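You operate a simulated robot arm through the tools that you are given. There is no shell and no other tool.

You are at the controls of a simulated robot arm. One attempt, no reset.

JOB
Set the controls near the top of mould 63. At the end: the test box dial is turned to dock; the blue-washer bolt is turned to loose; the socket lever is set to free; the white-washer bolt is turned to loose; whatever was shut is shut again. Leave all else as you found it, and nothing knocked over. The socket lever goes to its stop.

The check looks at the end state, three seconds after you hand in, the way a careful person would. Anything else that was tipped, shoved, dropped, spilled or broken makes it a failure.

ROBOT AND FRAMES
A 7-joint arm with a two-finger parallel gripper, fixed in place. Base frame: the origin is on the floor under the middle of its stand, x ahead of it, y to its left, z up; the work surface is at about z = 0.74. Readings come in m, degrees, newtons and seconds.
It reaches about 1.247 m from its shoulder. Its first joint turns from -132.0 to 132.0 degrees. Payload 3.91 kg.
The tool frame sits at the grasp point between the pads (the TCP): z along the fingers, y along the line on which they close. The tips reach 0.03 m beyond it. Largest opening 0.11 m; finger width 0.02, thickness 0.01; the body of the gripper, 0.048 by 0.112 m, starts 0.055 m behind the TCP.
Orientation is that of the tool frame in the base frame, as a unit quaternion [x, y, z, w]. With the fingers straight down and closing along the base's y, the tool's x points along the base's -x, its y along +y and its z along -z.

CONTROLS
- The arm moves only by the tool move_arm. Its argument "commands" is a list of rows, each an object of numbers (a shift or turn left out is 0, a gripper value left out holds the last): "x", "y", "z": the shift along the base's x, y, z in m; "rx", "ry", "rz": the turn, a rotation vector about the base's x, y, z in degrees; "claw": the closure in counts, from 0 (fully open) to 255 (shut). In form: [{"x": .., "y": .., "z": .., "rx": .., "ry": .., "rz": .., "claw": ..}, ...]. A call has 1 to 20 rows; each row shifts and turns the commanded pose from where the row before left it. Each row takes 0.2 s and may step no farther than 0.05 m and 8.6 degrees from the row before; otherwise, or with a gripper value out of range, the whole call is refused. Where a pose cannot be reached the arm comes as near as it can. A force on the tool above 40 N (or 10 N above the force at the start of the call, whichever is more), or a blocked arm, ends the call early, and 0.2 s more pass. The fingers move at their own pace (about 0.108 m/s each) and stop on an object; they squeeze with about 33 N. The grip force told is the motor's: it shows also when the fingers shut on nothing. Time passes only in rows, and 0.2 s behind the last, so rows that do not move let the fingers close. It gives the time, the measured TCP pose, the force on the tool (base axes), the opening and the grip force at its end, in the units of the frame above (readings bear some noise), with the torque about the TCP (base axes, N m) and any sound that the robot's microphone picked up.
- Cameras (640 x 400 px; columns grow to the right, rows downward): "scene" is fixed at [0.0505, 0.5001, 1.5363]; the picture's right is [0.44, -0.90, 0.00], its down [-0.75, -0.37, -0.55] and it looks along [0.49, 0.24, -0.84] (base axes); focal length 335 px, centre (320, 200). "wrist" rides on the gripper at [0.072, 0.017, -0.103] in the tool frame; the picture's right is [-0.23, 0.97, 0.00], its down [-0.76, -0.18, -0.62] and it looks along [-0.61, -0.14, 0.78] (tool axes); focal length 222 px, centre (320, 200). There is no depth. A picture from a camera that has moved, and an enlarged one, comes with that camera's place and axes in the base frame and with its lens.
- camera(camera): a new picture of that camera. No time passes.
- zoom(camera, box): a new picture of the part [left, top, right, bottom] of that camera's present view, enlarged. No time passes.
- finish_job(): hands the job in; it is judged then, once.

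Nothing tells you positions but the pictures and the camera data. Unless the task says otherwise, let go and move clear before handing in.

The tools are called after "Call:" by a JSON object that holds its "method" and its "body". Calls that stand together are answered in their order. move_arm: Moves the arm, as the interface text tells. Its arguments: {"type":"object","properties":{"commands":{"type":"array","items":{"type":"object","properties":{"x":{"type":"number"},"y":{"type":"number"},"z":{"type":"number"},"rx":{"type":"number"},"ry":{"type":"number"},"rz":{"type":"number"},"claw":{"type":"number"}}}}},"required":["commands"]} The other tools are called the same way: camera (camera) takes a picture; zoom (camera, box) takes an enlarged picture of a part of a camera's view; finish_job () hands the job in.

At the start:

```text
clock: 0.0
tool_pos: [0.4584, 0.4685, 1.0996]
tcp_rot: [0.001, 1.0, 0.0, 0.0]
contact_force: [0.0, 0.1, 0.1]
wrist_torque: [-0.05, 0.02, -0.01]
finger_gap: 0.1097
gripper_force: 0.0
```

scene: 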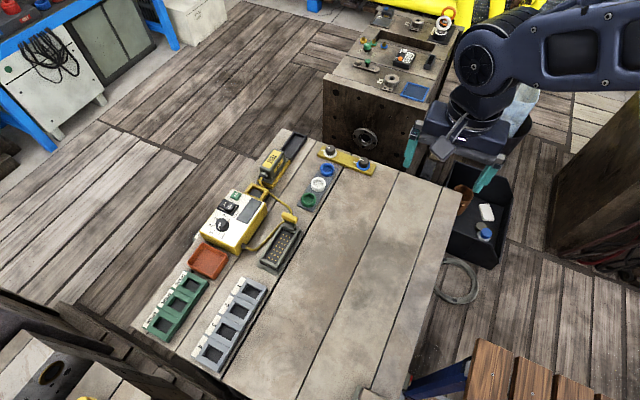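
wrist: 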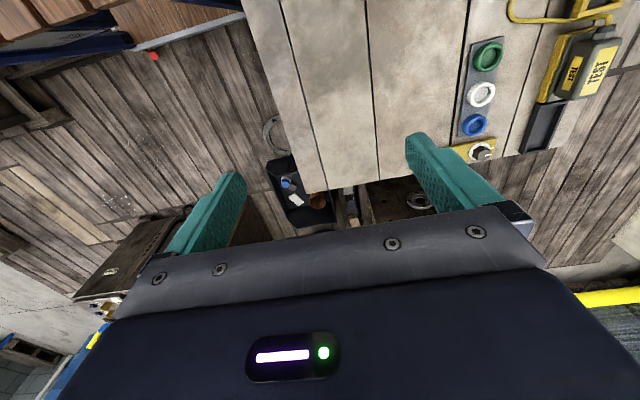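

I see a workbench with a yellow test box, trays and washers, and behind it a dark wooden mould with several controls on its top. I'll zoom in on both areas before moving.

Call:
{"method": "zoom", "body": {"camera": "scene", "box": [320, 0, 480, 100]}}

Call:
{"method": "zoom", "body": {"camera": "scene", "box": [180, 120, 400, 260]}}

Call:
{"method": "zoom", "body": {"camera": "scene", "box": [130, 220, 310, 380]}}

Call:
{"method": "zoom", "body": {"camera": "scene", "box": [310, 70, 470, 190]}}

```text
4.00 times, centred on (400, 50) of scene
camera zoom: at [0.0505, 0.5001, 1.5363], right [0.44, -0.9, 0.0], down [-0.75, -0.37, -0.55], along [0.49, 0.24, -0.84], focal length 1339 px, centre (0, 800)
```

zoom: 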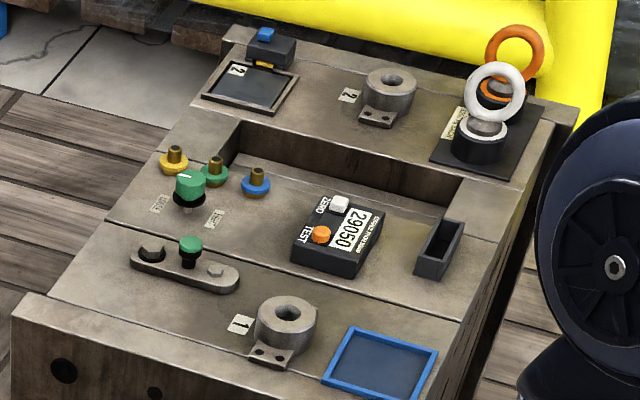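

```text
2.86 times, centred on (290, 190) of scene
camera zoom: at [0.0505, 0.5001, 1.5363], right [0.44, -0.9, 0.0], down [-0.75, -0.37, -0.55], along [0.49, 0.24, -0.84], focal length 957 px, centre (406, 229)
```

zoom: 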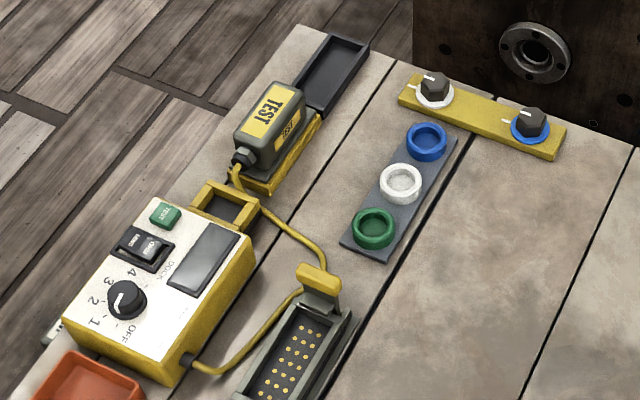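

```text
2.50 times, centred on (220, 300) of scene
camera zoom: at [0.0505, 0.5001, 1.5363], right [0.44, -0.9, 0.0], down [-0.75, -0.37, -0.55], along [0.49, 0.24, -0.84], focal length 837 px, centre (570, -50)
```

zoom: 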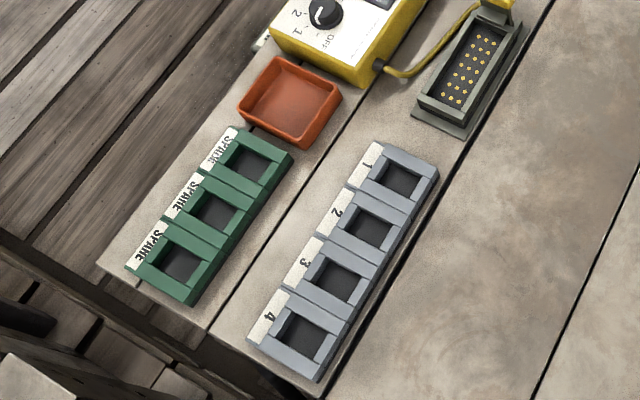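

```text
3.33 times, centred on (390, 130) of scene
camera zoom: at [0.0505, 0.5001, 1.5363], right [0.44, -0.9, 0.0], down [-0.75, -0.37, -0.55], along [0.49, 0.24, -0.84], focal length 1116 px, centre (87, 433)
```

zoom: 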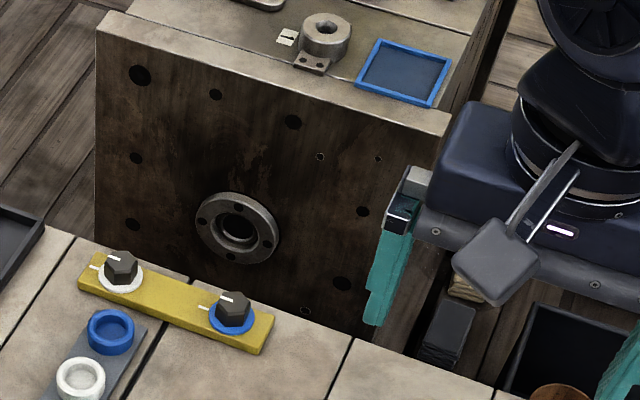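

I want to find any other "mould" labels and look-alike controls, so I'll zoom into the remaining parts of the scene.

Call:
{"method": "zoom", "body": {"camera": "scene", "box": [0, 280, 200, 400]}}

Call:
{"method": "zoom", "body": {"camera": "scene", "box": [190, 180, 270, 250]}}

Call:
{"method": "zoom", "body": {"camera": "scene", "box": [240, 130, 390, 220]}}

Call:
{"method": "zoom", "body": {"camera": "scene", "box": [430, 120, 640, 300]}}

Call:
{"method": "zoom", "body": {"camera": "scene", "box": [350, 30, 430, 80]}}

Call:
{"method": "zoom", "body": {"camera": "wrist", "box": [440, 0, 640, 170]}}

```text
3.20 times, centred on (100, 340) of scene
camera zoom: at [0.0505, 0.5001, 1.5363], right [0.44, -0.9, 0.0], down [-0.75, -0.37, -0.55], along [0.49, 0.24, -0.84], focal length 1071 px, centre (1024, -248)
```

zoom: 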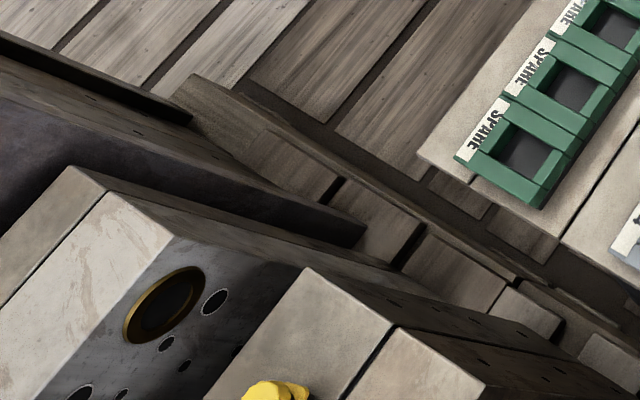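

```text
5.71 times, centred on (230, 215) of scene
camera zoom: at [0.0505, 0.5001, 1.5363], right [0.44, -0.9, 0.0], down [-0.75, -0.37, -0.55], along [0.49, 0.24, -0.84], focal length 1913 px, centre (834, 114)
```

zoom: 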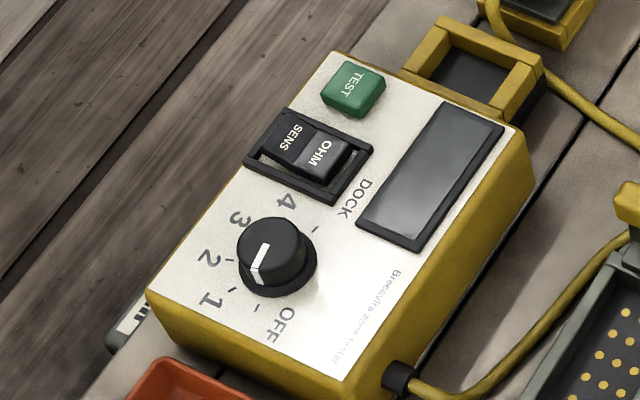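

```text
4.27 times, centred on (315, 175) of scene
camera zoom: at [0.0505, 0.5001, 1.5363], right [0.44, -0.9, 0.0], down [-0.75, -0.37, -0.55], along [0.49, 0.24, -0.84], focal length 1428 px, centre (341, 307)
```

zoom: 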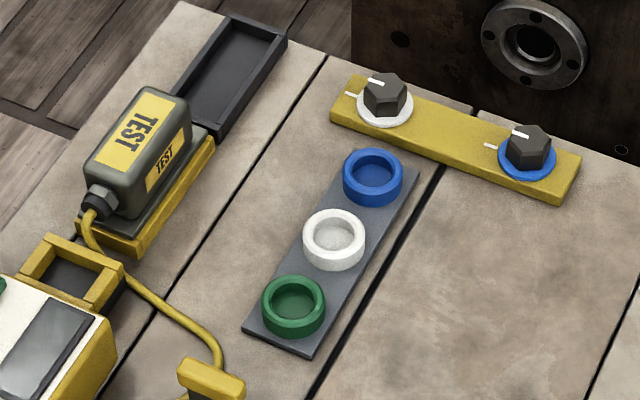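

```text
2.22 times, centred on (535, 210) of scene
camera zoom: at [0.0505, 0.5001, 1.5363], right [0.44, -0.9, 0.0], down [-0.75, -0.37, -0.55], along [0.49, 0.24, -0.84], focal length 744 px, centre (-158, 178)
```

zoom: 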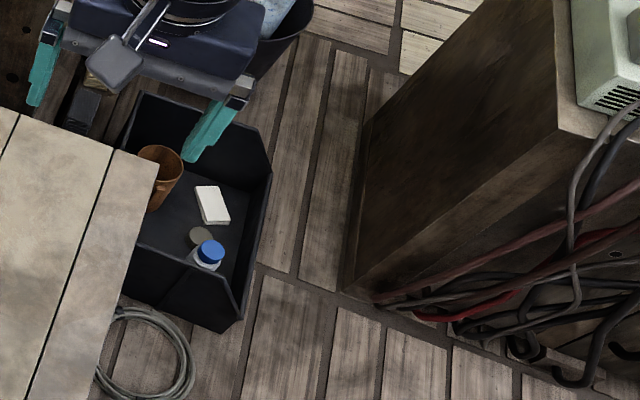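

```text
8.00 times, centred on (390, 55) of scene
camera zoom: at [0.0505, 0.5001, 1.5363], right [0.44, -0.9, 0.0], down [-0.75, -0.37, -0.55], along [0.49, 0.24, -0.84], focal length 2678 px, centre (-240, 1360)
```

zoom: 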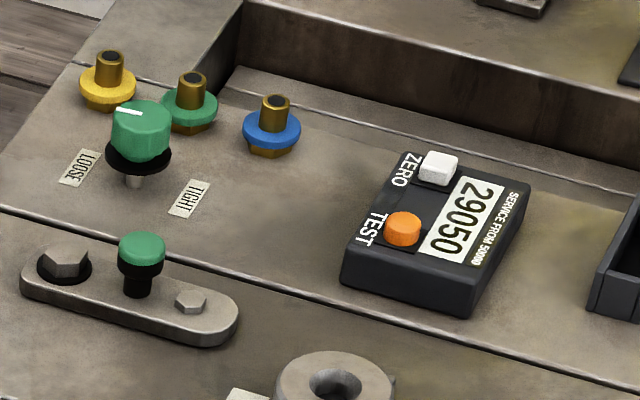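

```text
2.35 times, centred on (540, 85) of wrist
camera zoom: at [0.3857, 0.4856, 1.2027], right [0.23, 0.97, 0.0], down [0.76, -0.18, 0.62], along [0.61, -0.14, -0.78], focal length 523 px, centre (-198, 471)
```

zoom: 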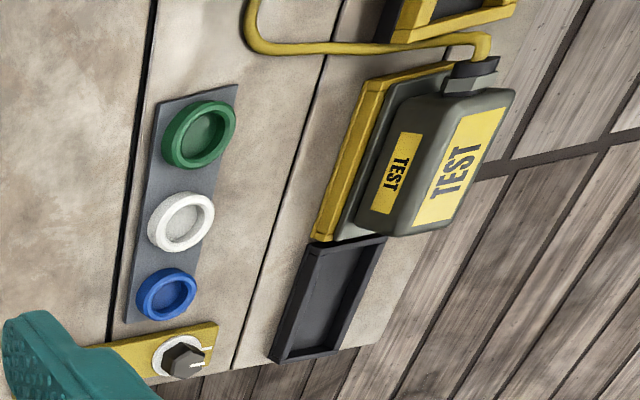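

The yellow strip at the bench's far edge carries two hex bolts with white and blue washers, each with an index line. The test box dial reads OFF/1/2/3/4/DOCK and the pinned socket has a yellow lever. I'll move the wrist camera over the bolts for a close look.

Call:
{"method": "move_arm", "body": {"commands": [{"x": 0.0, "y": 0.04, "z": -0.01}, {"x": 0.0, "y": 0.045, "z": -0.015}, {"x": 0.01, "y": 0.045, "z": -0.02}, {"x": 0.01, "y": 0.045, "z": -0.02}, {"x": 0.01, "y": 0.045, "z": -0.02}, {"x": 0.01, "y": 0.03, "z": -0.02}, {"x": 0.0, "y": 0.0, "z": 0.0}]}}

Call:
{"method": "camera", "body": {"camera": "wrist"}}

Call:
{"method": "camera", "body": {"camera": "scene"}}

```text
refused: row 3 steps farther than a row can; nothing moved
```

```text
taken
camera wrist: at [0.3857, 0.4856, 1.2027], right [0.23, 0.97, 0.0], down [0.76, -0.18, 0.62], along [0.61, -0.14, -0.78], focal length 222 px, centre (320, 200)
```

wrist: 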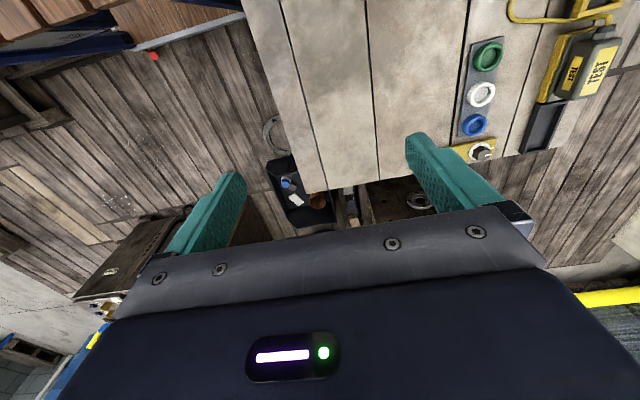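

```text
taken
```

scene: 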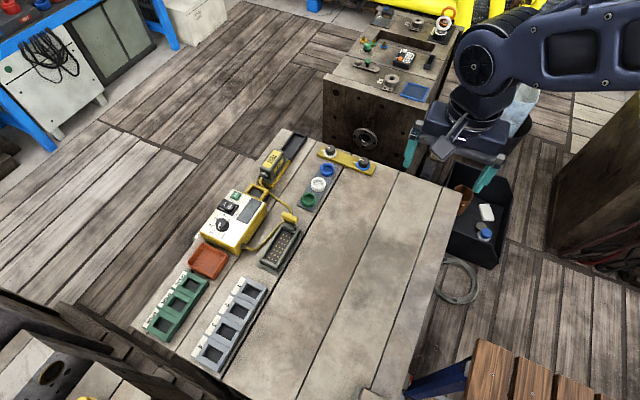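

The call was refused only because a row was a hair too long. I'll repeat it with smaller steps, moving the wrist camera over the bolts.

Call:
{"method": "move_arm", "body": {"commands": [{"y": 0.04}, {"y": 0.04, "z": -0.01}, {"x": 0.01, "y": 0.04, "z": -0.015}, {"x": 0.01, "y": 0.04, "z": -0.015}, {"x": 0.01, "y": 0.04, "z": -0.015}, {"x": 0.01, "y": 0.04, "z": -0.015}, {}]}}

Call:
{"method": "camera", "body": {"camera": "wrist"}}

Call:
{"method": "camera", "body": {"camera": "scene"}}

```text
clock: 1.6
tool_pos: [0.4996, 0.7115, 1.0293]
tcp_rot: [-0.001, 1.0, 0.0, 0.0]
contact_force: [-0.3, 0.4, 0.6]
wrist_torque: [-0.02, -0.03, 0.0]
finger_gap: 0.1099
gripper_force: 0.1
```

```text
taken
camera wrist: at [0.4257, 0.7285, 1.1328], right [0.23, 0.97, 0.0], down [0.76, -0.18, 0.62], along [0.61, -0.14, -0.78], focal length 222 px, centre (320, 200)
```

wrist: 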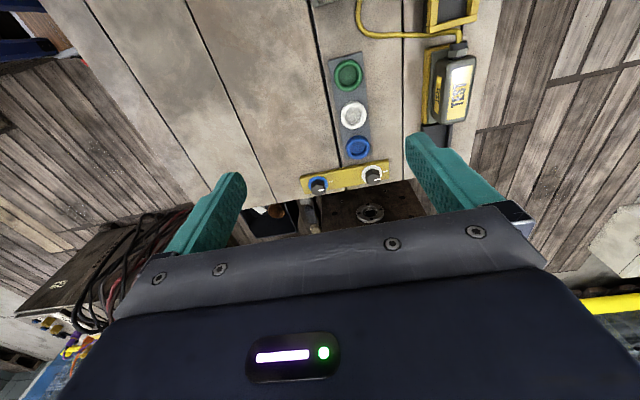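

```text
taken
```

scene: 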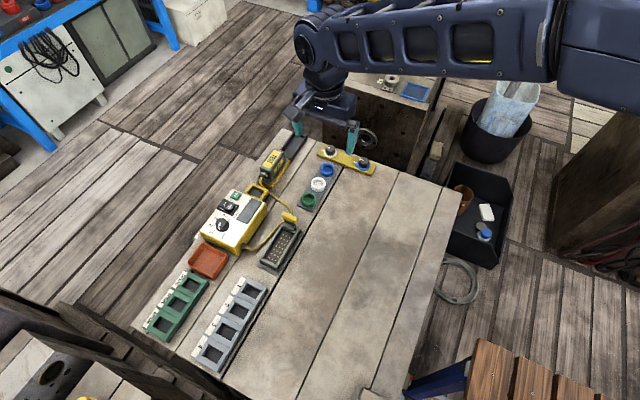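

The camera is now nearer. I'll zoom on the strip, and on a label visible at the left of the wrist view.

Call:
{"method": "zoom", "body": {"camera": "wrist", "box": [280, 140, 420, 230]}}

Call:
{"method": "zoom", "body": {"camera": "wrist", "box": [0, 240, 120, 360]}}

Call:
{"method": "zoom", "body": {"camera": "wrist", "box": [300, 0, 500, 140]}}

Call:
{"method": "zoom", "body": {"camera": "scene", "box": [400, 90, 480, 170]}}

```text
4.44 times, centred on (350, 185) of wrist
camera zoom: at [0.4257, 0.7285, 1.1328], right [0.23, 0.97, 0.0], down [0.76, -0.18, 0.62], along [0.61, -0.14, -0.78], focal length 987 px, centre (187, 267)
```

zoom: 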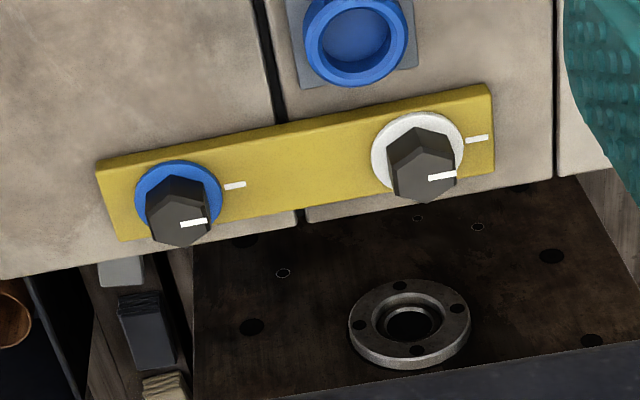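

```text
3.33 times, centred on (60, 300) of wrist
camera zoom: at [0.4257, 0.7285, 1.1328], right [0.23, 0.97, 0.0], down [0.76, -0.18, 0.62], along [0.61, -0.14, -0.78], focal length 740 px, centre (1187, -133)
```

zoom: 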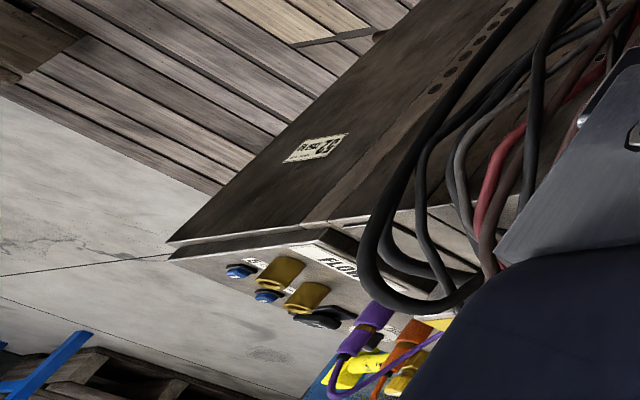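

```text
2.86 times, centred on (400, 70) of wrist
camera zoom: at [0.4257, 0.7285, 1.1328], right [0.23, 0.97, 0.0], down [0.76, -0.18, 0.62], along [0.61, -0.14, -0.78], focal length 635 px, centre (91, 571)
```

zoom: 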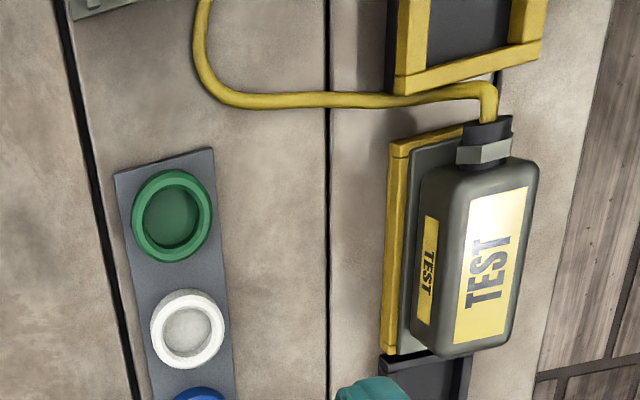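

```text
5.00 times, centred on (440, 130) of scene
camera zoom: at [0.0505, 0.5001, 1.5363], right [0.44, -0.9, 0.0], down [-0.75, -0.37, -0.55], along [0.49, 0.24, -0.84], focal length 1674 px, centre (-280, 550)
```

zoom: 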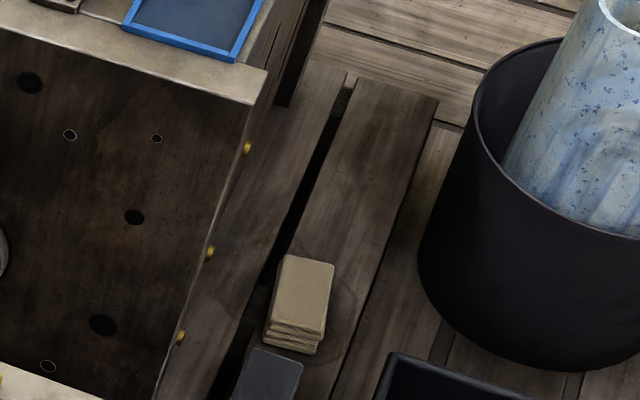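

There's a large dark box on the right with a labelled plate. I'll enlarge that label.

Call:
{"method": "zoom", "body": {"camera": "wrist", "box": [44, 270, 76, 300]}}

Call:
{"method": "zoom", "body": {"camera": "wrist", "box": [60, 305, 150, 365]}}

Call:
{"method": "zoom", "body": {"camera": "scene", "box": [540, 100, 640, 280]}}

Call:
{"method": "zoom", "body": {"camera": "scene", "box": [320, 60, 440, 160]}}

```text
13.33 times, centred on (60, 285) of wrist
camera zoom: at [0.4257, 0.7285, 1.1328], right [0.23, 0.97, 0.0], down [0.76, -0.18, 0.62], along [0.61, -0.14, -0.78], focal length 2962 px, centre (3787, -933)
```

zoom: 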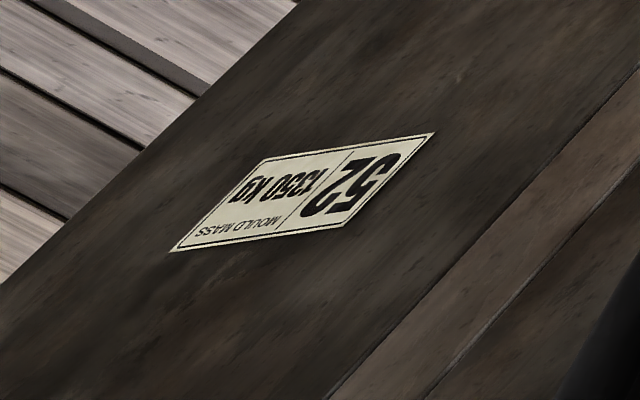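

```text
6.67 times, centred on (105, 335) of wrist
camera zoom: at [0.4257, 0.7285, 1.1328], right [0.23, 0.97, 0.0], down [0.76, -0.18, 0.62], along [0.61, -0.14, -0.78], focal length 1481 px, centre (1753, -700)
```

zoom: 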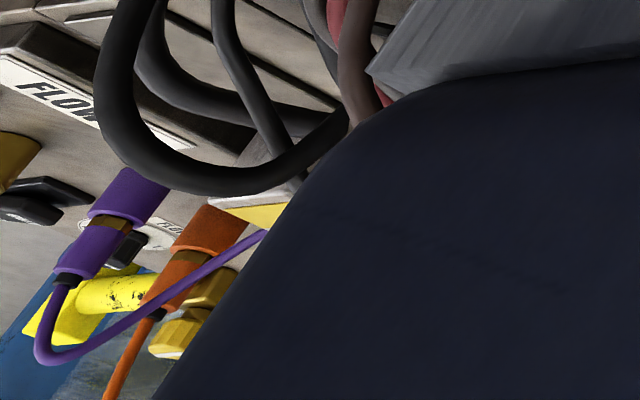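

```text
2.22 times, centred on (590, 190) of scene
camera zoom: at [0.0505, 0.5001, 1.5363], right [0.44, -0.9, 0.0], down [-0.75, -0.37, -0.55], along [0.49, 0.24, -0.84], focal length 744 px, centre (-280, 222)
```

zoom: 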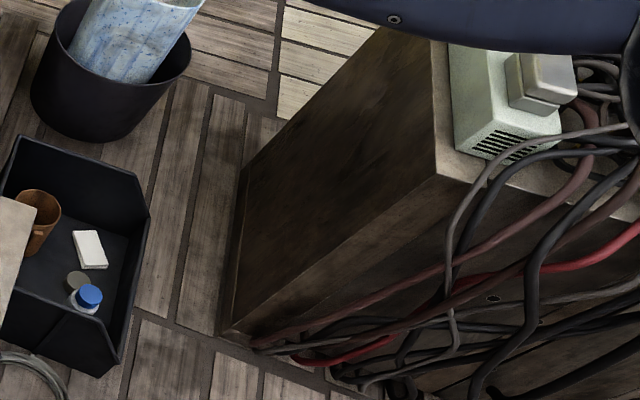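

```text
4.00 times, centred on (380, 110) of scene
camera zoom: at [0.0505, 0.5001, 1.5363], right [0.44, -0.9, 0.0], down [-0.75, -0.37, -0.55], along [0.49, 0.24, -0.84], focal length 1339 px, centre (80, 560)
```

zoom: 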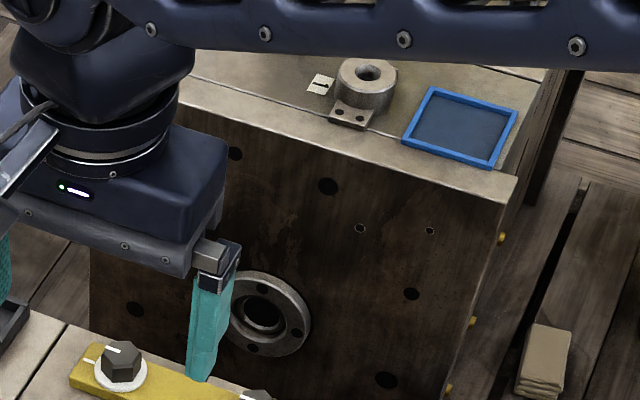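

That far box is mould 52, out of this job. The four named controls (test box dial, two washer bolts, socket lever) are all on this bench. I'll go lower for a close look at the two bolts and their marks.

Call:
{"method": "move_arm", "body": {"commands": [{"x": 0.02, "y": 0.005, "z": -0.035}, {"x": 0.02, "y": 0.005, "z": -0.035}, {"x": 0.015, "y": 0.005, "z": -0.035}, {"x": 0.01, "y": 0.005, "z": -0.03}, {}]}}

Call:
{"method": "camera", "body": {"camera": "wrist"}}

Call:
{"method": "zoom", "body": {"camera": "wrist", "box": [230, 100, 430, 225]}}

```text
clock: 2.8
tool_pos: [0.5641, 0.7279, 0.8942]
tcp_rot: [0.0, 1.0, 0.0, 0.0]
contact_force: [-0.4, -0.4, -1.4]
wrist_torque: [-0.02, 0.0, -0.02]
finger_gap: 0.1098
gripper_force: 0.1
```

```text
taken
camera wrist: at [0.4903, 0.745, 0.997], right [0.23, 0.97, 0.0], down [0.76, -0.18, 0.62], along [0.61, -0.14, -0.78], focal length 222 px, centre (320, 200)
```

wrist: 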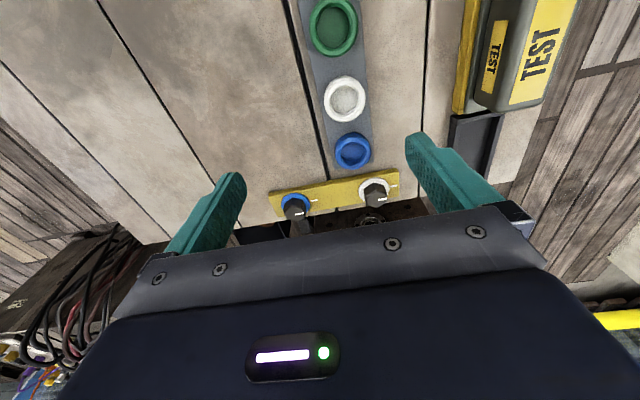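

```text
3.20 times, centred on (330, 162) of wrist
camera zoom: at [0.4903, 0.745, 0.997], right [0.23, 0.97, 0.0], down [0.76, -0.18, 0.62], along [0.61, -0.14, -0.78], focal length 711 px, centre (288, 320)
```

zoom: 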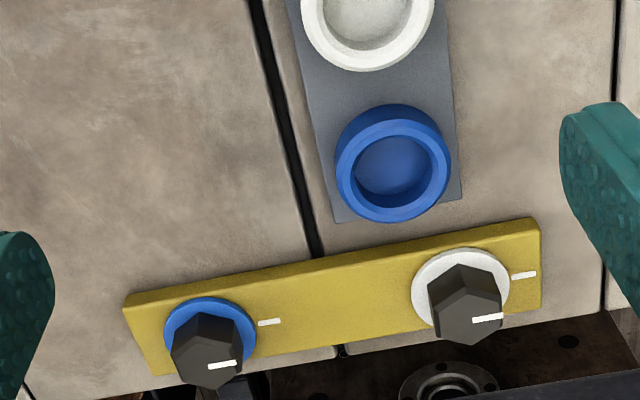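

Both bolt index lines line up with the white witness mark on the strip (tight); loose should be a counter-clockwise turn. Next I'll look at the socket lever and the test box dial up close.

Call:
{"method": "move_arm", "body": {"commands": [{"z": 0.04}, {"x": -0.045, "y": 0.01}, {"x": -0.045, "y": 0.01}, {"x": -0.045, "y": 0.01}, {"x": -0.045, "y": 0.01}, {"x": -0.045, "y": 0.01}, {"x": -0.02}, {}]}}

Call:
{"method": "camera", "body": {"camera": "wrist"}}

Call:
{"method": "camera", "body": {"camera": "scene"}}

```text
clock: 4.6
tool_pos: [0.3171, 0.7772, 0.9348]
tcp_rot: [0.0, 1.0, 0.001, 0.0]
contact_force: [0.4, -0.1, 0.0]
wrist_torque: [0.02, -0.01, 0.02]
finger_gap: 0.11
gripper_force: 0.1
```

```text
taken
camera wrist: at [0.2448, 0.7956, 1.038], right [0.23, 0.97, 0.0], down [0.76, -0.18, 0.62], along [0.61, -0.14, -0.78], focal length 222 px, centre (320, 200)
```

wrist: 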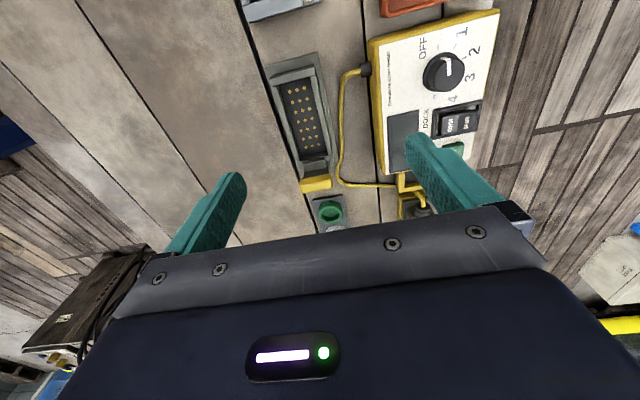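

```text
taken
```

scene: 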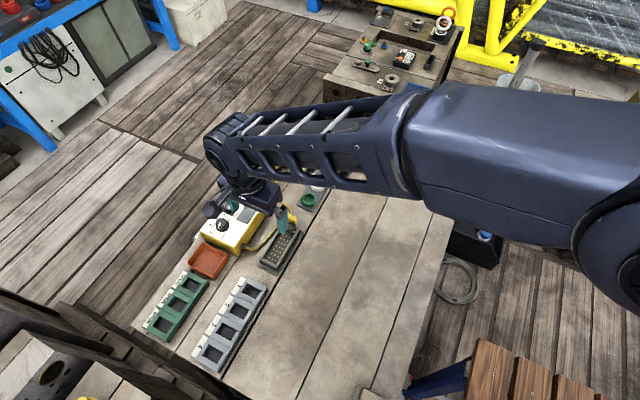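

I now have the socket, lever and test box in the wrist view. I'll enlarge them.

Call:
{"method": "zoom", "body": {"camera": "wrist", "box": [250, 40, 390, 215]}}

Call:
{"method": "zoom", "body": {"camera": "wrist", "box": [360, 10, 510, 160]}}

Call:
{"method": "zoom", "body": {"camera": "scene", "box": [240, 190, 320, 280]}}

```text
2.29 times, centred on (320, 128) of wrist
camera zoom: at [0.2448, 0.7956, 1.038], right [0.23, 0.97, 0.0], down [0.76, -0.18, 0.62], along [0.61, -0.14, -0.78], focal length 508 px, centre (320, 366)
```

zoom: 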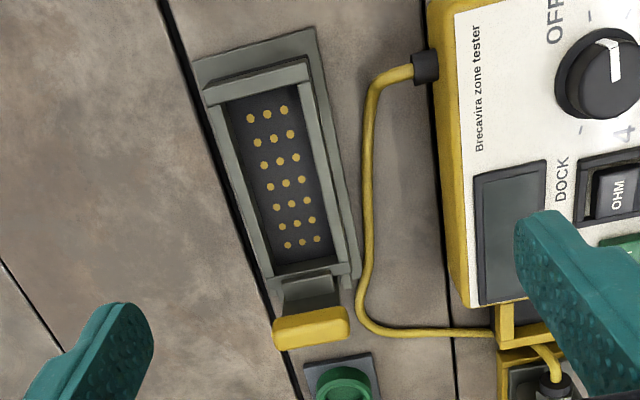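

```text
2.67 times, centred on (435, 85) of wrist
camera zoom: at [0.2448, 0.7956, 1.038], right [0.23, 0.97, 0.0], down [0.76, -0.18, 0.62], along [0.61, -0.14, -0.78], focal length 592 px, centre (13, 507)
```

zoom: 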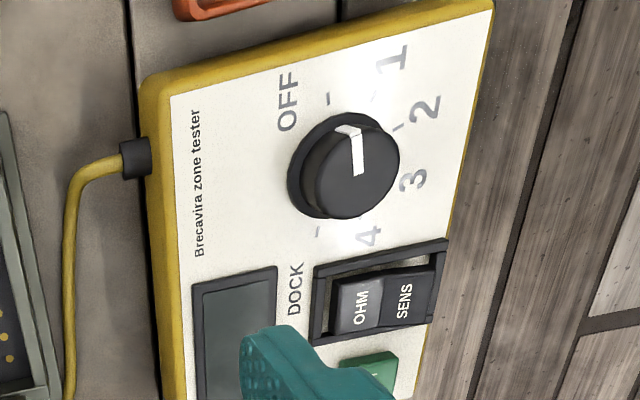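

```text
4.44 times, centred on (280, 235) of scene
camera zoom: at [0.0505, 0.5001, 1.5363], right [0.44, -0.9, 0.0], down [-0.75, -0.37, -0.55], along [0.49, 0.24, -0.84], focal length 1488 px, centre (498, 44)
```

zoom: 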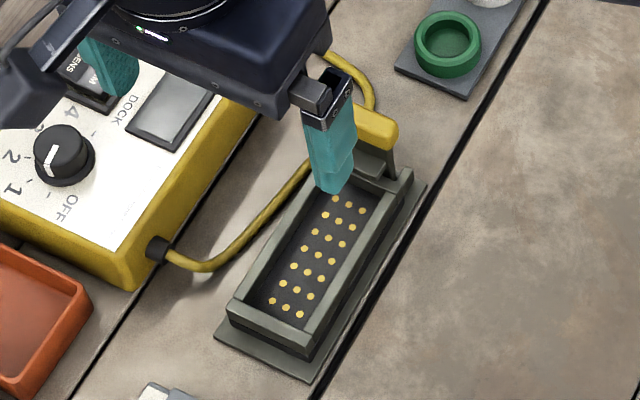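

The dial seems to be near OFF; the lever's yellow handle sits raised at the far end of the socket. I'll get a closer, more direct view of the dial.

Call:
{"method": "move_arm", "body": {"commands": [{"z": 0.02, "x": -0.02, "y": 0.03}, {"x": -0.025, "y": 0.035}, {"x": -0.025, "y": 0.035}, {"x": -0.025, "y": 0.03}, {}]}}

Call:
{"method": "camera", "body": {"camera": "wrist"}}

Call:
{"method": "zoom", "body": {"camera": "wrist", "box": [240, 60, 440, 210]}}

```text
clock: 5.8
tool_pos: [0.2229, 0.9083, 0.9537]
tcp_rot: [0.0, 1.0, 0.0, 0.0]
contact_force: [-0.6, -0.1, 0.1]
wrist_torque: [-0.01, 0.02, 0.0]
finger_gap: 0.11
gripper_force: 0.1
```

```text
taken
camera wrist: at [0.1498, 0.9253, 1.0571], right [0.23, 0.97, 0.0], down [0.76, -0.18, 0.62], along [0.61, -0.14, -0.78], focal length 222 px, centre (320, 200)
```

wrist: 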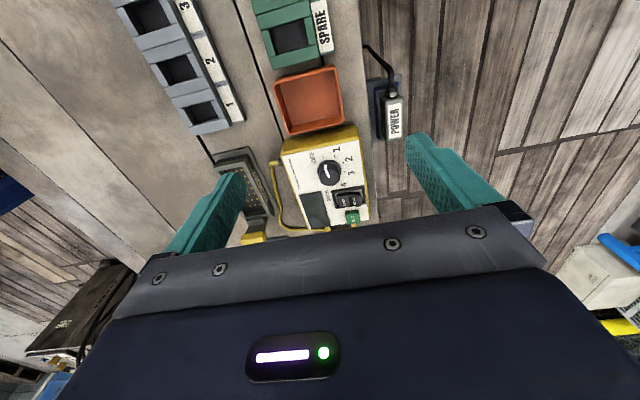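

```text
2.67 times, centred on (340, 135) of wrist
camera zoom: at [0.1498, 0.9253, 1.0571], right [0.23, 0.97, 0.0], down [0.76, -0.18, 0.62], along [0.61, -0.14, -0.78], focal length 592 px, centre (267, 373)
```

zoom: 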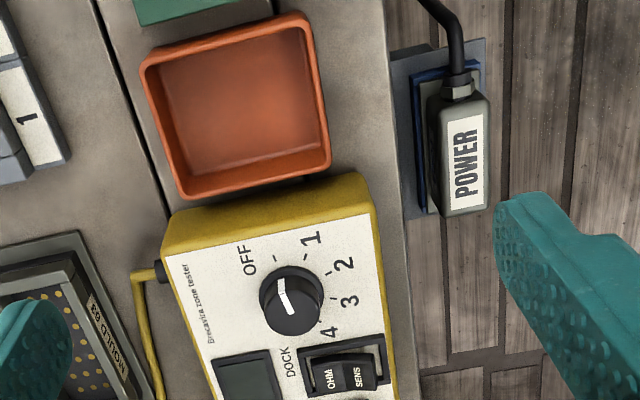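

The socket's side is labelled "MOULD 63", confirming this is the right bench. I'll enlarge the dial and the socket label from here, since zoomed pictures come out sharp.

Call:
{"method": "zoom", "body": {"camera": "wrist", "box": [290, 135, 380, 195]}}

Call:
{"method": "zoom", "body": {"camera": "wrist", "box": [210, 140, 290, 250]}}

Call:
{"method": "zoom", "body": {"camera": "scene", "box": [260, 190, 320, 240]}}

```text
6.67 times, centred on (335, 165) of wrist
camera zoom: at [0.1498, 0.9253, 1.0571], right [0.23, 0.97, 0.0], down [0.76, -0.18, 0.62], along [0.61, -0.14, -0.78], focal length 1481 px, centre (220, 433)
```

zoom: 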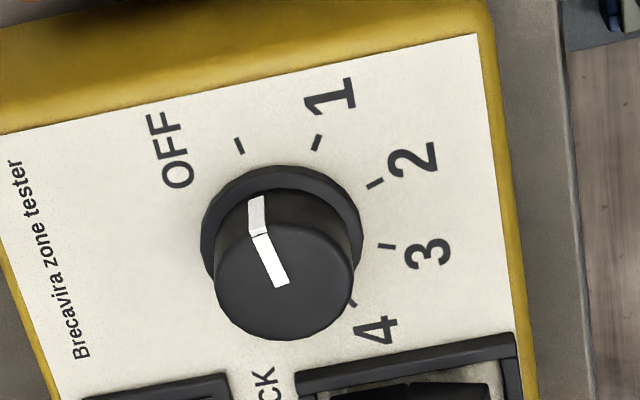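

```text
3.64 times, centred on (250, 195) of wrist
camera zoom: at [0.1498, 0.9253, 1.0571], right [0.23, 0.97, 0.0], down [0.76, -0.18, 0.62], along [0.61, -0.14, -0.78], focal length 808 px, centre (574, 218)
```

zoom: 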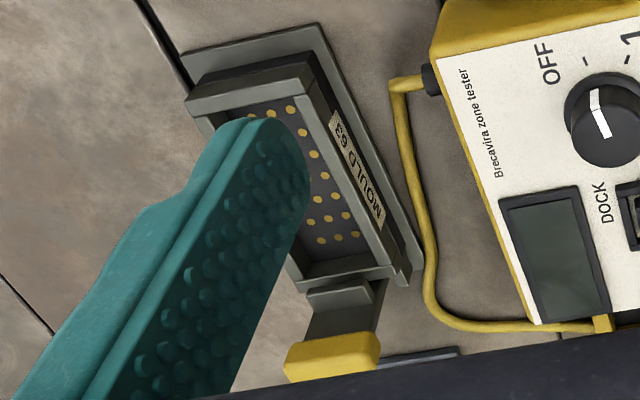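

```text
8.00 times, centred on (290, 215) of scene
camera zoom: at [0.0505, 0.5001, 1.5363], right [0.44, -0.9, 0.0], down [-0.75, -0.37, -0.55], along [0.49, 0.24, -0.84], focal length 2678 px, centre (560, 80)
```

zoom: 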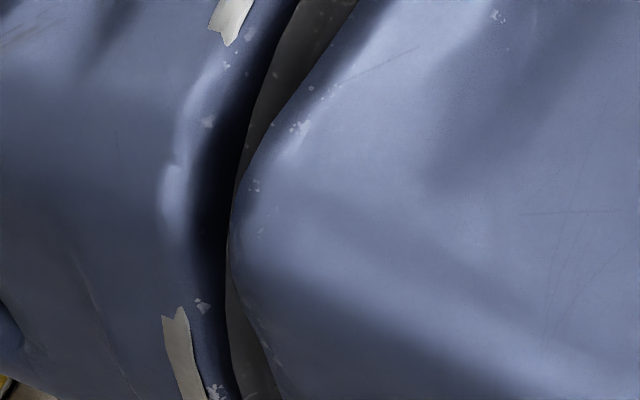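

The dial is at OFF, and the ticks are 40° apart going clockwise (from above) to DOCK, about 200° in all. The dial axis is near (0.313, 0.901), top about z 0.804. Now I'll swing round to see the socket lever from the side.

Call:
{"method": "move_arm", "body": {"commands": [{"x": 0.015, "y": -0.0225, "z": 0.01, "rz": 8.2}, {"x": 0.015, "y": -0.0225, "rz": 8.2}, {"x": 0.015, "y": -0.0225, "rz": 8.2}, {"x": 0.015, "y": -0.0225, "rz": 8.2}, {"x": 0.015, "y": -0.0225, "rz": 8.2}, {"x": 0.015, "y": -0.0225, "rz": 8.2}, {"x": 0.015, "y": -0.0225, "rz": 8.2}, {"x": 0.015, "y": -0.0225, "rz": 8.2}, {"x": 0.015, "y": -0.0225, "rz": 8.2}, {"x": 0.015, "y": -0.0225, "rz": 8.2}, {"x": 0.014, "y": -0.0225, "rz": 8.0}, {}]}}

Call:
{"method": "camera", "body": {"camera": "wrist"}}

Call:
{"method": "camera", "body": {"camera": "scene"}}

```text
clock: 8.4
tool_pos: [0.3879, 0.6595, 0.9653]
tcp_rot: [0.708, -0.706, 0.0, 0.0]
contact_force: [0.8, 0.7, -0.7]
wrist_torque: [0.02, -0.01, 0.02]
finger_gap: 0.1099
gripper_force: 0.0
```

```text
taken
camera wrist: at [0.3708, 0.5886, 1.0687], right [-0.97, 0.23, 0.0], down [0.18, 0.76, 0.62], along [0.14, 0.61, -0.78], focal length 222 px, centre (320, 200)
```

wrist: 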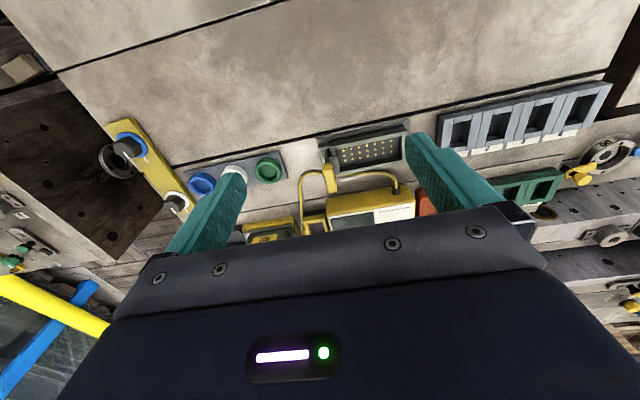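

```text
taken
```

scene: 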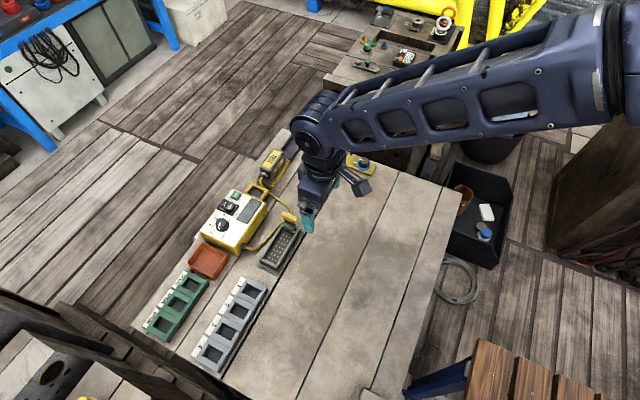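

The lever is visible from the -y side now. I'll enlarge it in both cameras.

Call:
{"method": "zoom", "body": {"camera": "wrist", "box": [290, 110, 430, 215]}}

Call:
{"method": "zoom", "body": {"camera": "scene", "box": [255, 200, 311, 280]}}

Call:
{"method": "zoom", "body": {"camera": "wrist", "box": [90, 100, 210, 220]}}

```text
3.81 times, centred on (360, 162) of wrist
camera zoom: at [0.3708, 0.5886, 1.0687], right [-0.97, 0.23, 0.0], down [0.18, 0.76, 0.62], along [0.14, 0.61, -0.78], focal length 846 px, centre (168, 343)
```

zoom: 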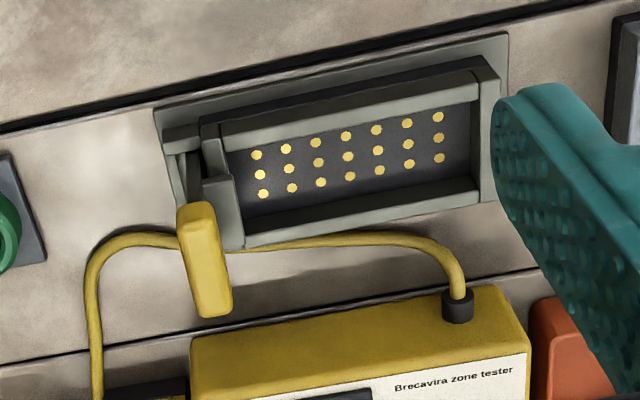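

```text
5.00 times, centred on (283, 240) of scene
camera zoom: at [0.0505, 0.5001, 1.5363], right [0.44, -0.9, 0.0], down [-0.75, -0.37, -0.55], along [0.49, 0.24, -0.84], focal length 1674 px, centre (505, 0)
```

zoom: 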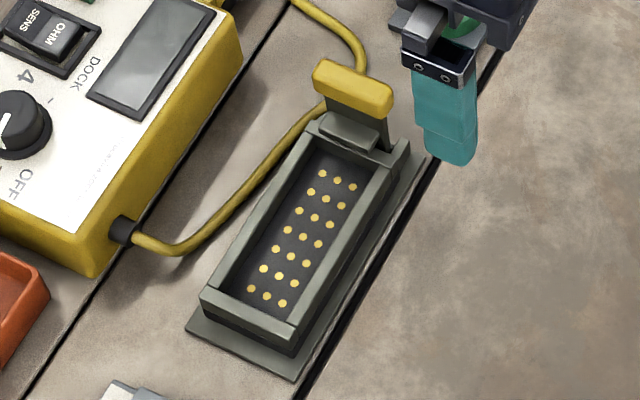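

```text
3.33 times, centred on (150, 160) of wrist
camera zoom: at [0.3708, 0.5886, 1.0687], right [-0.97, 0.23, 0.0], down [0.18, 0.76, 0.62], along [0.14, 0.61, -0.78], focal length 740 px, centre (887, 333)
```

zoom: 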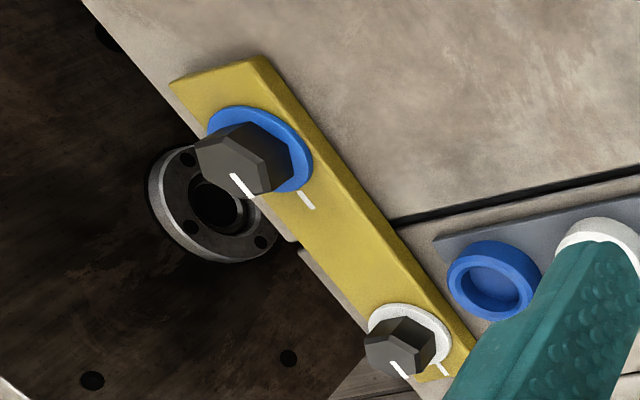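

The lever stands upright with its hook over the socket end, so that reads as locked. Free should be tilted outward (+x) to the stop. The handle is near (0.395, 0.754, 0.81). I'll close the fingers and hover just on its socket side.

Call:
{"method": "move_arm", "body": {"commands": [{"x": -0.01, "y": 0.03, "z": -0.01, "claw": 255}, {"x": -0.01, "y": 0.03, "z": -0.02}, {"x": -0.008, "y": 0.03, "z": -0.02}, {"y": 0.0045, "z": -0.02}, {}, {}, {}]}}

Call:
{"method": "camera", "body": {"camera": "wrist"}}

Call:
{"method": "zoom", "body": {"camera": "wrist", "box": [230, 100, 430, 225]}}

Call:
{"method": "zoom", "body": {"camera": "scene", "box": [240, 170, 352, 240]}}

```text
clock: 10.0
tool_pos: [0.3596, 0.755, 0.8956]
tcp_rot: [-0.707, 0.707, 0.0, 0.0]
contact_force: [0.0, 0.5, -0.8]
wrist_torque: [0.03, -0.05, 0.01]
finger_gap: 0.0
gripper_force: 33.5
```

```text
taken
camera wrist: at [0.342, 0.6825, 0.9991], right [-0.97, 0.23, 0.0], down [0.18, 0.76, 0.62], along [0.14, 0.61, -0.78], focal length 222 px, centre (320, 200)
```

wrist: 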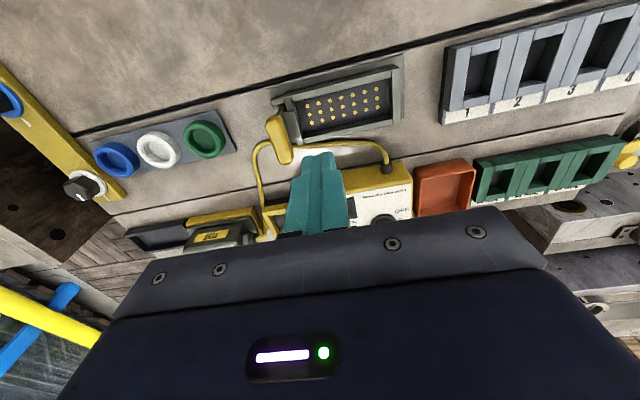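

```text
3.20 times, centred on (330, 162) of wrist
camera zoom: at [0.342, 0.6825, 0.9991], right [-0.97, 0.23, 0.0], down [0.18, 0.76, 0.62], along [0.14, 0.61, -0.78], focal length 711 px, centre (288, 320)
```

zoom: 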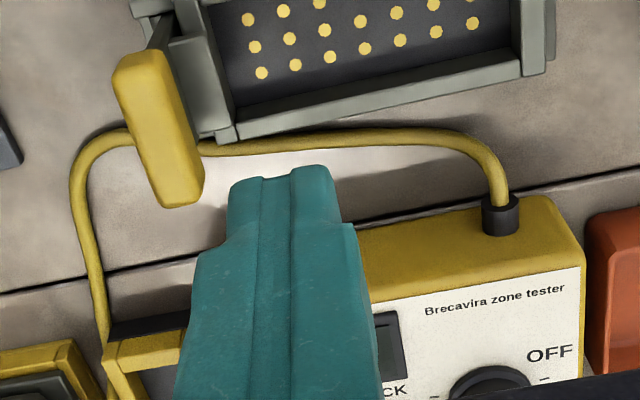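

```text
5.71 times, centred on (296, 205) of scene
camera zoom: at [0.0505, 0.5001, 1.5363], right [0.44, -0.9, 0.0], down [-0.75, -0.37, -0.55], along [0.49, 0.24, -0.84], focal length 1913 px, centre (457, 171)
```

zoom: 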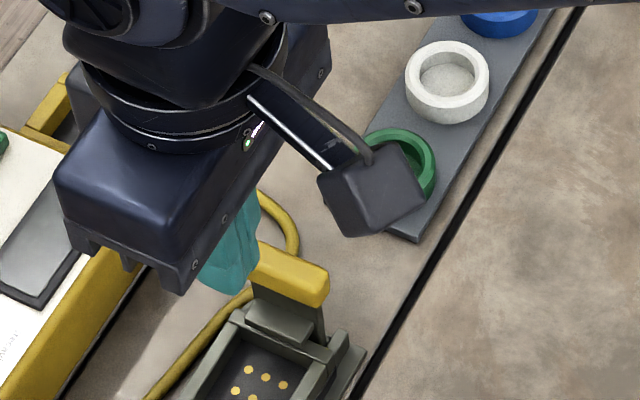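

The fingertips hover on the socket side of the handle. The handle's near face is around x 0.388. I'll lower until the tips are just level with the handle, then check.

Call:
{"method": "move_arm", "body": {"commands": [{"z": -0.025}, {"z": -0.025}, {"z": -0.012}, {}]}}

Call:
{"method": "zoom", "body": {"camera": "wrist", "box": [230, 60, 430, 200]}}

Call:
{"method": "zoom", "body": {"camera": "scene", "box": [250, 190, 322, 240]}}

```text
clock: 11.0
tool_pos: [0.3596, 0.7554, 0.8328]
tcp_rot: [-0.707, 0.707, 0.0, 0.0]
contact_force: [0.1, 0.4, 0.3]
wrist_torque: [0.0, -0.01, 0.02]
finger_gap: 0.0001
gripper_force: 33.3
```

```text
2.86 times, centred on (330, 130) of wrist
camera zoom: at [0.3423, 0.6837, 0.9364], right [-0.97, 0.23, 0.0], down [0.18, 0.76, 0.62], along [0.14, 0.61, -0.78], focal length 635 px, centre (291, 400)
```

zoom: 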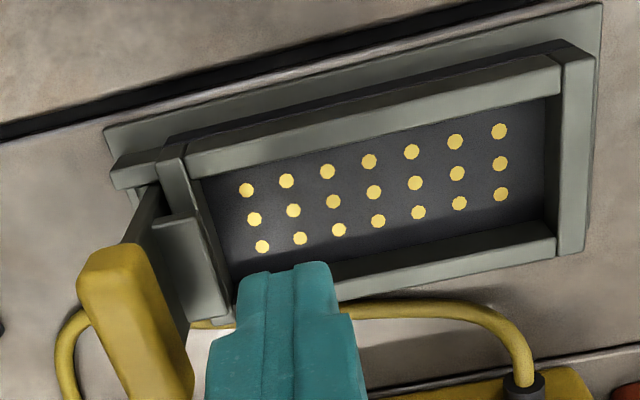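

```text
8.00 times, centred on (286, 215) of scene
camera zoom: at [0.0505, 0.5001, 1.5363], right [0.44, -0.9, 0.0], down [-0.75, -0.37, -0.55], along [0.49, 0.24, -0.84], focal length 2678 px, centre (592, 80)
```

zoom: 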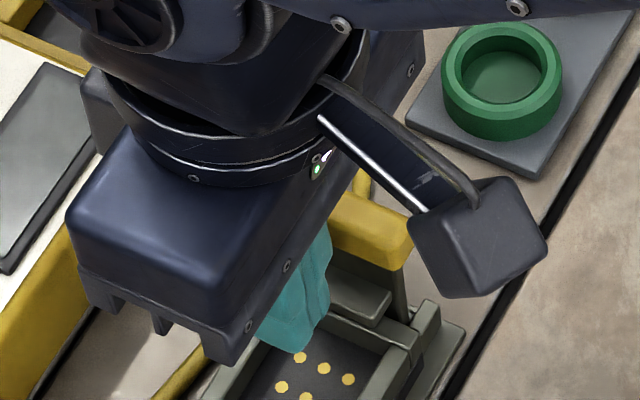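

The tips are alongside the handle and clear of the socket rim. I'll push gently in +x.

Call:
{"method": "move_arm", "body": {"commands": [{"x": 0.008}, {"x": 0.006}, {"x": 0.004}, {"x": 0.004}, {"x": 0.004}, {}]}}

Call:
{"method": "zoom", "body": {"camera": "wrist", "box": [230, 60, 430, 200]}}

```text
clock: 12.4
tool_pos: [0.385, 0.7553, 0.8312]
tcp_rot: [0.708, -0.707, 0.0, 0.0]
contact_force: [-0.8, -0.4, -0.6]
wrist_torque: [0.01, 0.02, -0.03]
finger_gap: 0.0
gripper_force: 32.6
```

```text
2.86 times, centred on (330, 130) of wrist
camera zoom: at [0.3679, 0.6833, 0.935], right [-0.97, 0.23, 0.0], down [0.18, 0.76, 0.62], along [0.14, 0.61, -0.78], focal length 635 px, centre (291, 400)
```

zoom: 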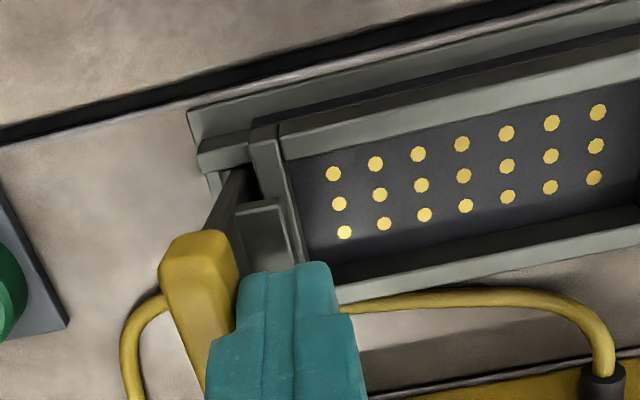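

Contact is about to start with very little force. I'll continue pushing +x following a gentle downward arc and watch force and view.

Call:
{"method": "move_arm", "body": {"commands": [{"x": 0.005}, {"x": 0.005, "z": -0.001}, {"x": 0.005, "z": -0.001}, {"x": 0.005, "z": -0.002}, {}]}}

Call:
{"method": "zoom", "body": {"camera": "wrist", "box": [230, 60, 430, 200]}}

Call:
{"method": "zoom", "body": {"camera": "scene", "box": [250, 190, 322, 240]}}

```text
clock: 13.6
tool_pos: [0.4056, 0.7554, 0.8279]
tcp_rot: [0.708, -0.707, 0.0, 0.001]
contact_force: [0.5, 0.0, 0.8]
wrist_torque: [-0.01, 0.0, 0.02]
finger_gap: 0.0
gripper_force: 33.1
```

```text
2.86 times, centred on (330, 130) of wrist
camera zoom: at [0.3877, 0.6831, 0.9313], right [-0.97, 0.23, 0.0], down [0.18, 0.76, 0.62], along [0.14, 0.61, -0.78], focal length 635 px, centre (291, 400)
```

zoom: 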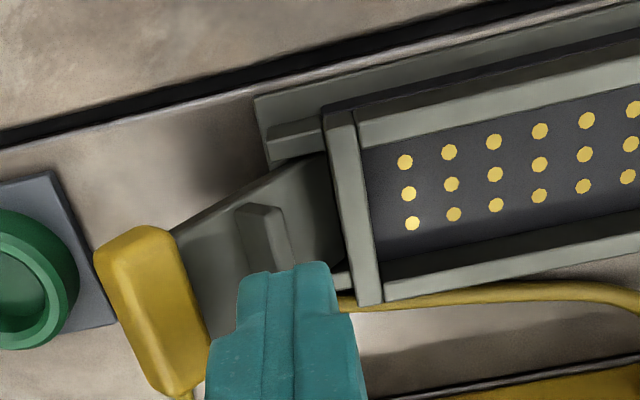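

```text
8.00 times, centred on (286, 215) of scene
camera zoom: at [0.0505, 0.5001, 1.5363], right [0.44, -0.9, 0.0], down [-0.75, -0.37, -0.55], along [0.49, 0.24, -0.84], focal length 2678 px, centre (592, 80)
```

zoom: 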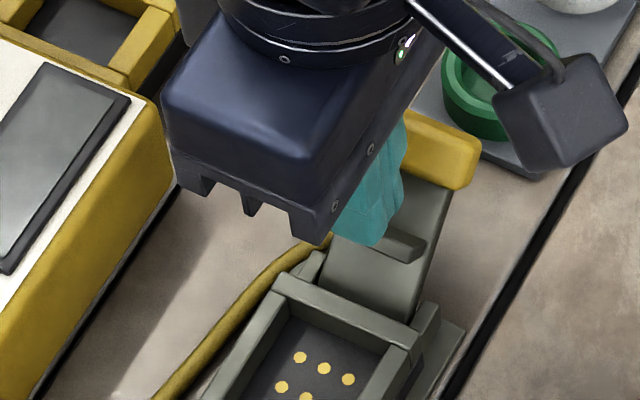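

The lever is swinging outward with little resistance. I'll keep pushing toward its stop and watch for a force rise.

Call:
{"method": "move_arm", "body": {"commands": [{"x": 0.004, "z": -0.002}, {"x": 0.004, "z": -0.002}, {"x": 0.004, "z": -0.003}, {}]}}

Call:
{"method": "zoom", "body": {"camera": "wrist", "box": [230, 60, 430, 200]}}

Call:
{"method": "zoom", "body": {"camera": "scene", "box": [250, 190, 322, 240]}}

```text
clock: 14.6
tool_pos: [0.4186, 0.7554, 0.8196]
tcp_rot: [0.707, -0.707, 0.0, -0.001]
contact_force: [-0.4, 0.5, 0.3]
wrist_torque: [0.03, -0.01, 0.0]
finger_gap: 0.0
gripper_force: 33.5
```

```text
2.86 times, centred on (330, 130) of wrist
camera zoom: at [0.4001, 0.6833, 0.9236], right [-0.97, 0.23, 0.0], down [0.18, 0.76, 0.62], along [0.14, 0.61, -0.78], focal length 635 px, centre (291, 400)
```

zoom: 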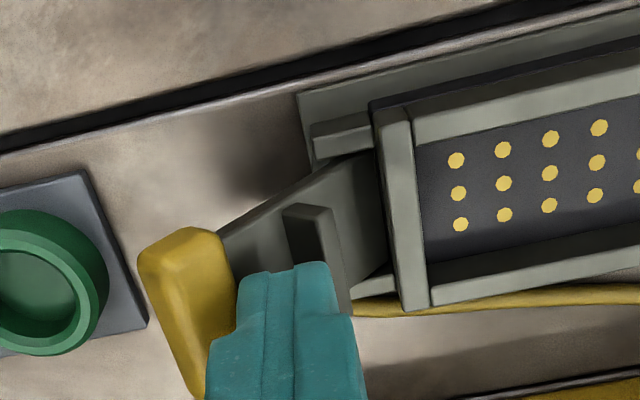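

```text
8.00 times, centred on (286, 215) of scene
camera zoom: at [0.0505, 0.5001, 1.5363], right [0.44, -0.9, 0.0], down [-0.75, -0.37, -0.55], along [0.49, 0.24, -0.84], focal length 2678 px, centre (592, 80)
```

zoom: 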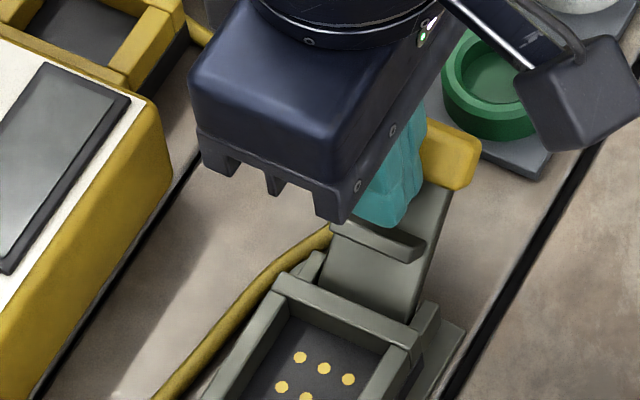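

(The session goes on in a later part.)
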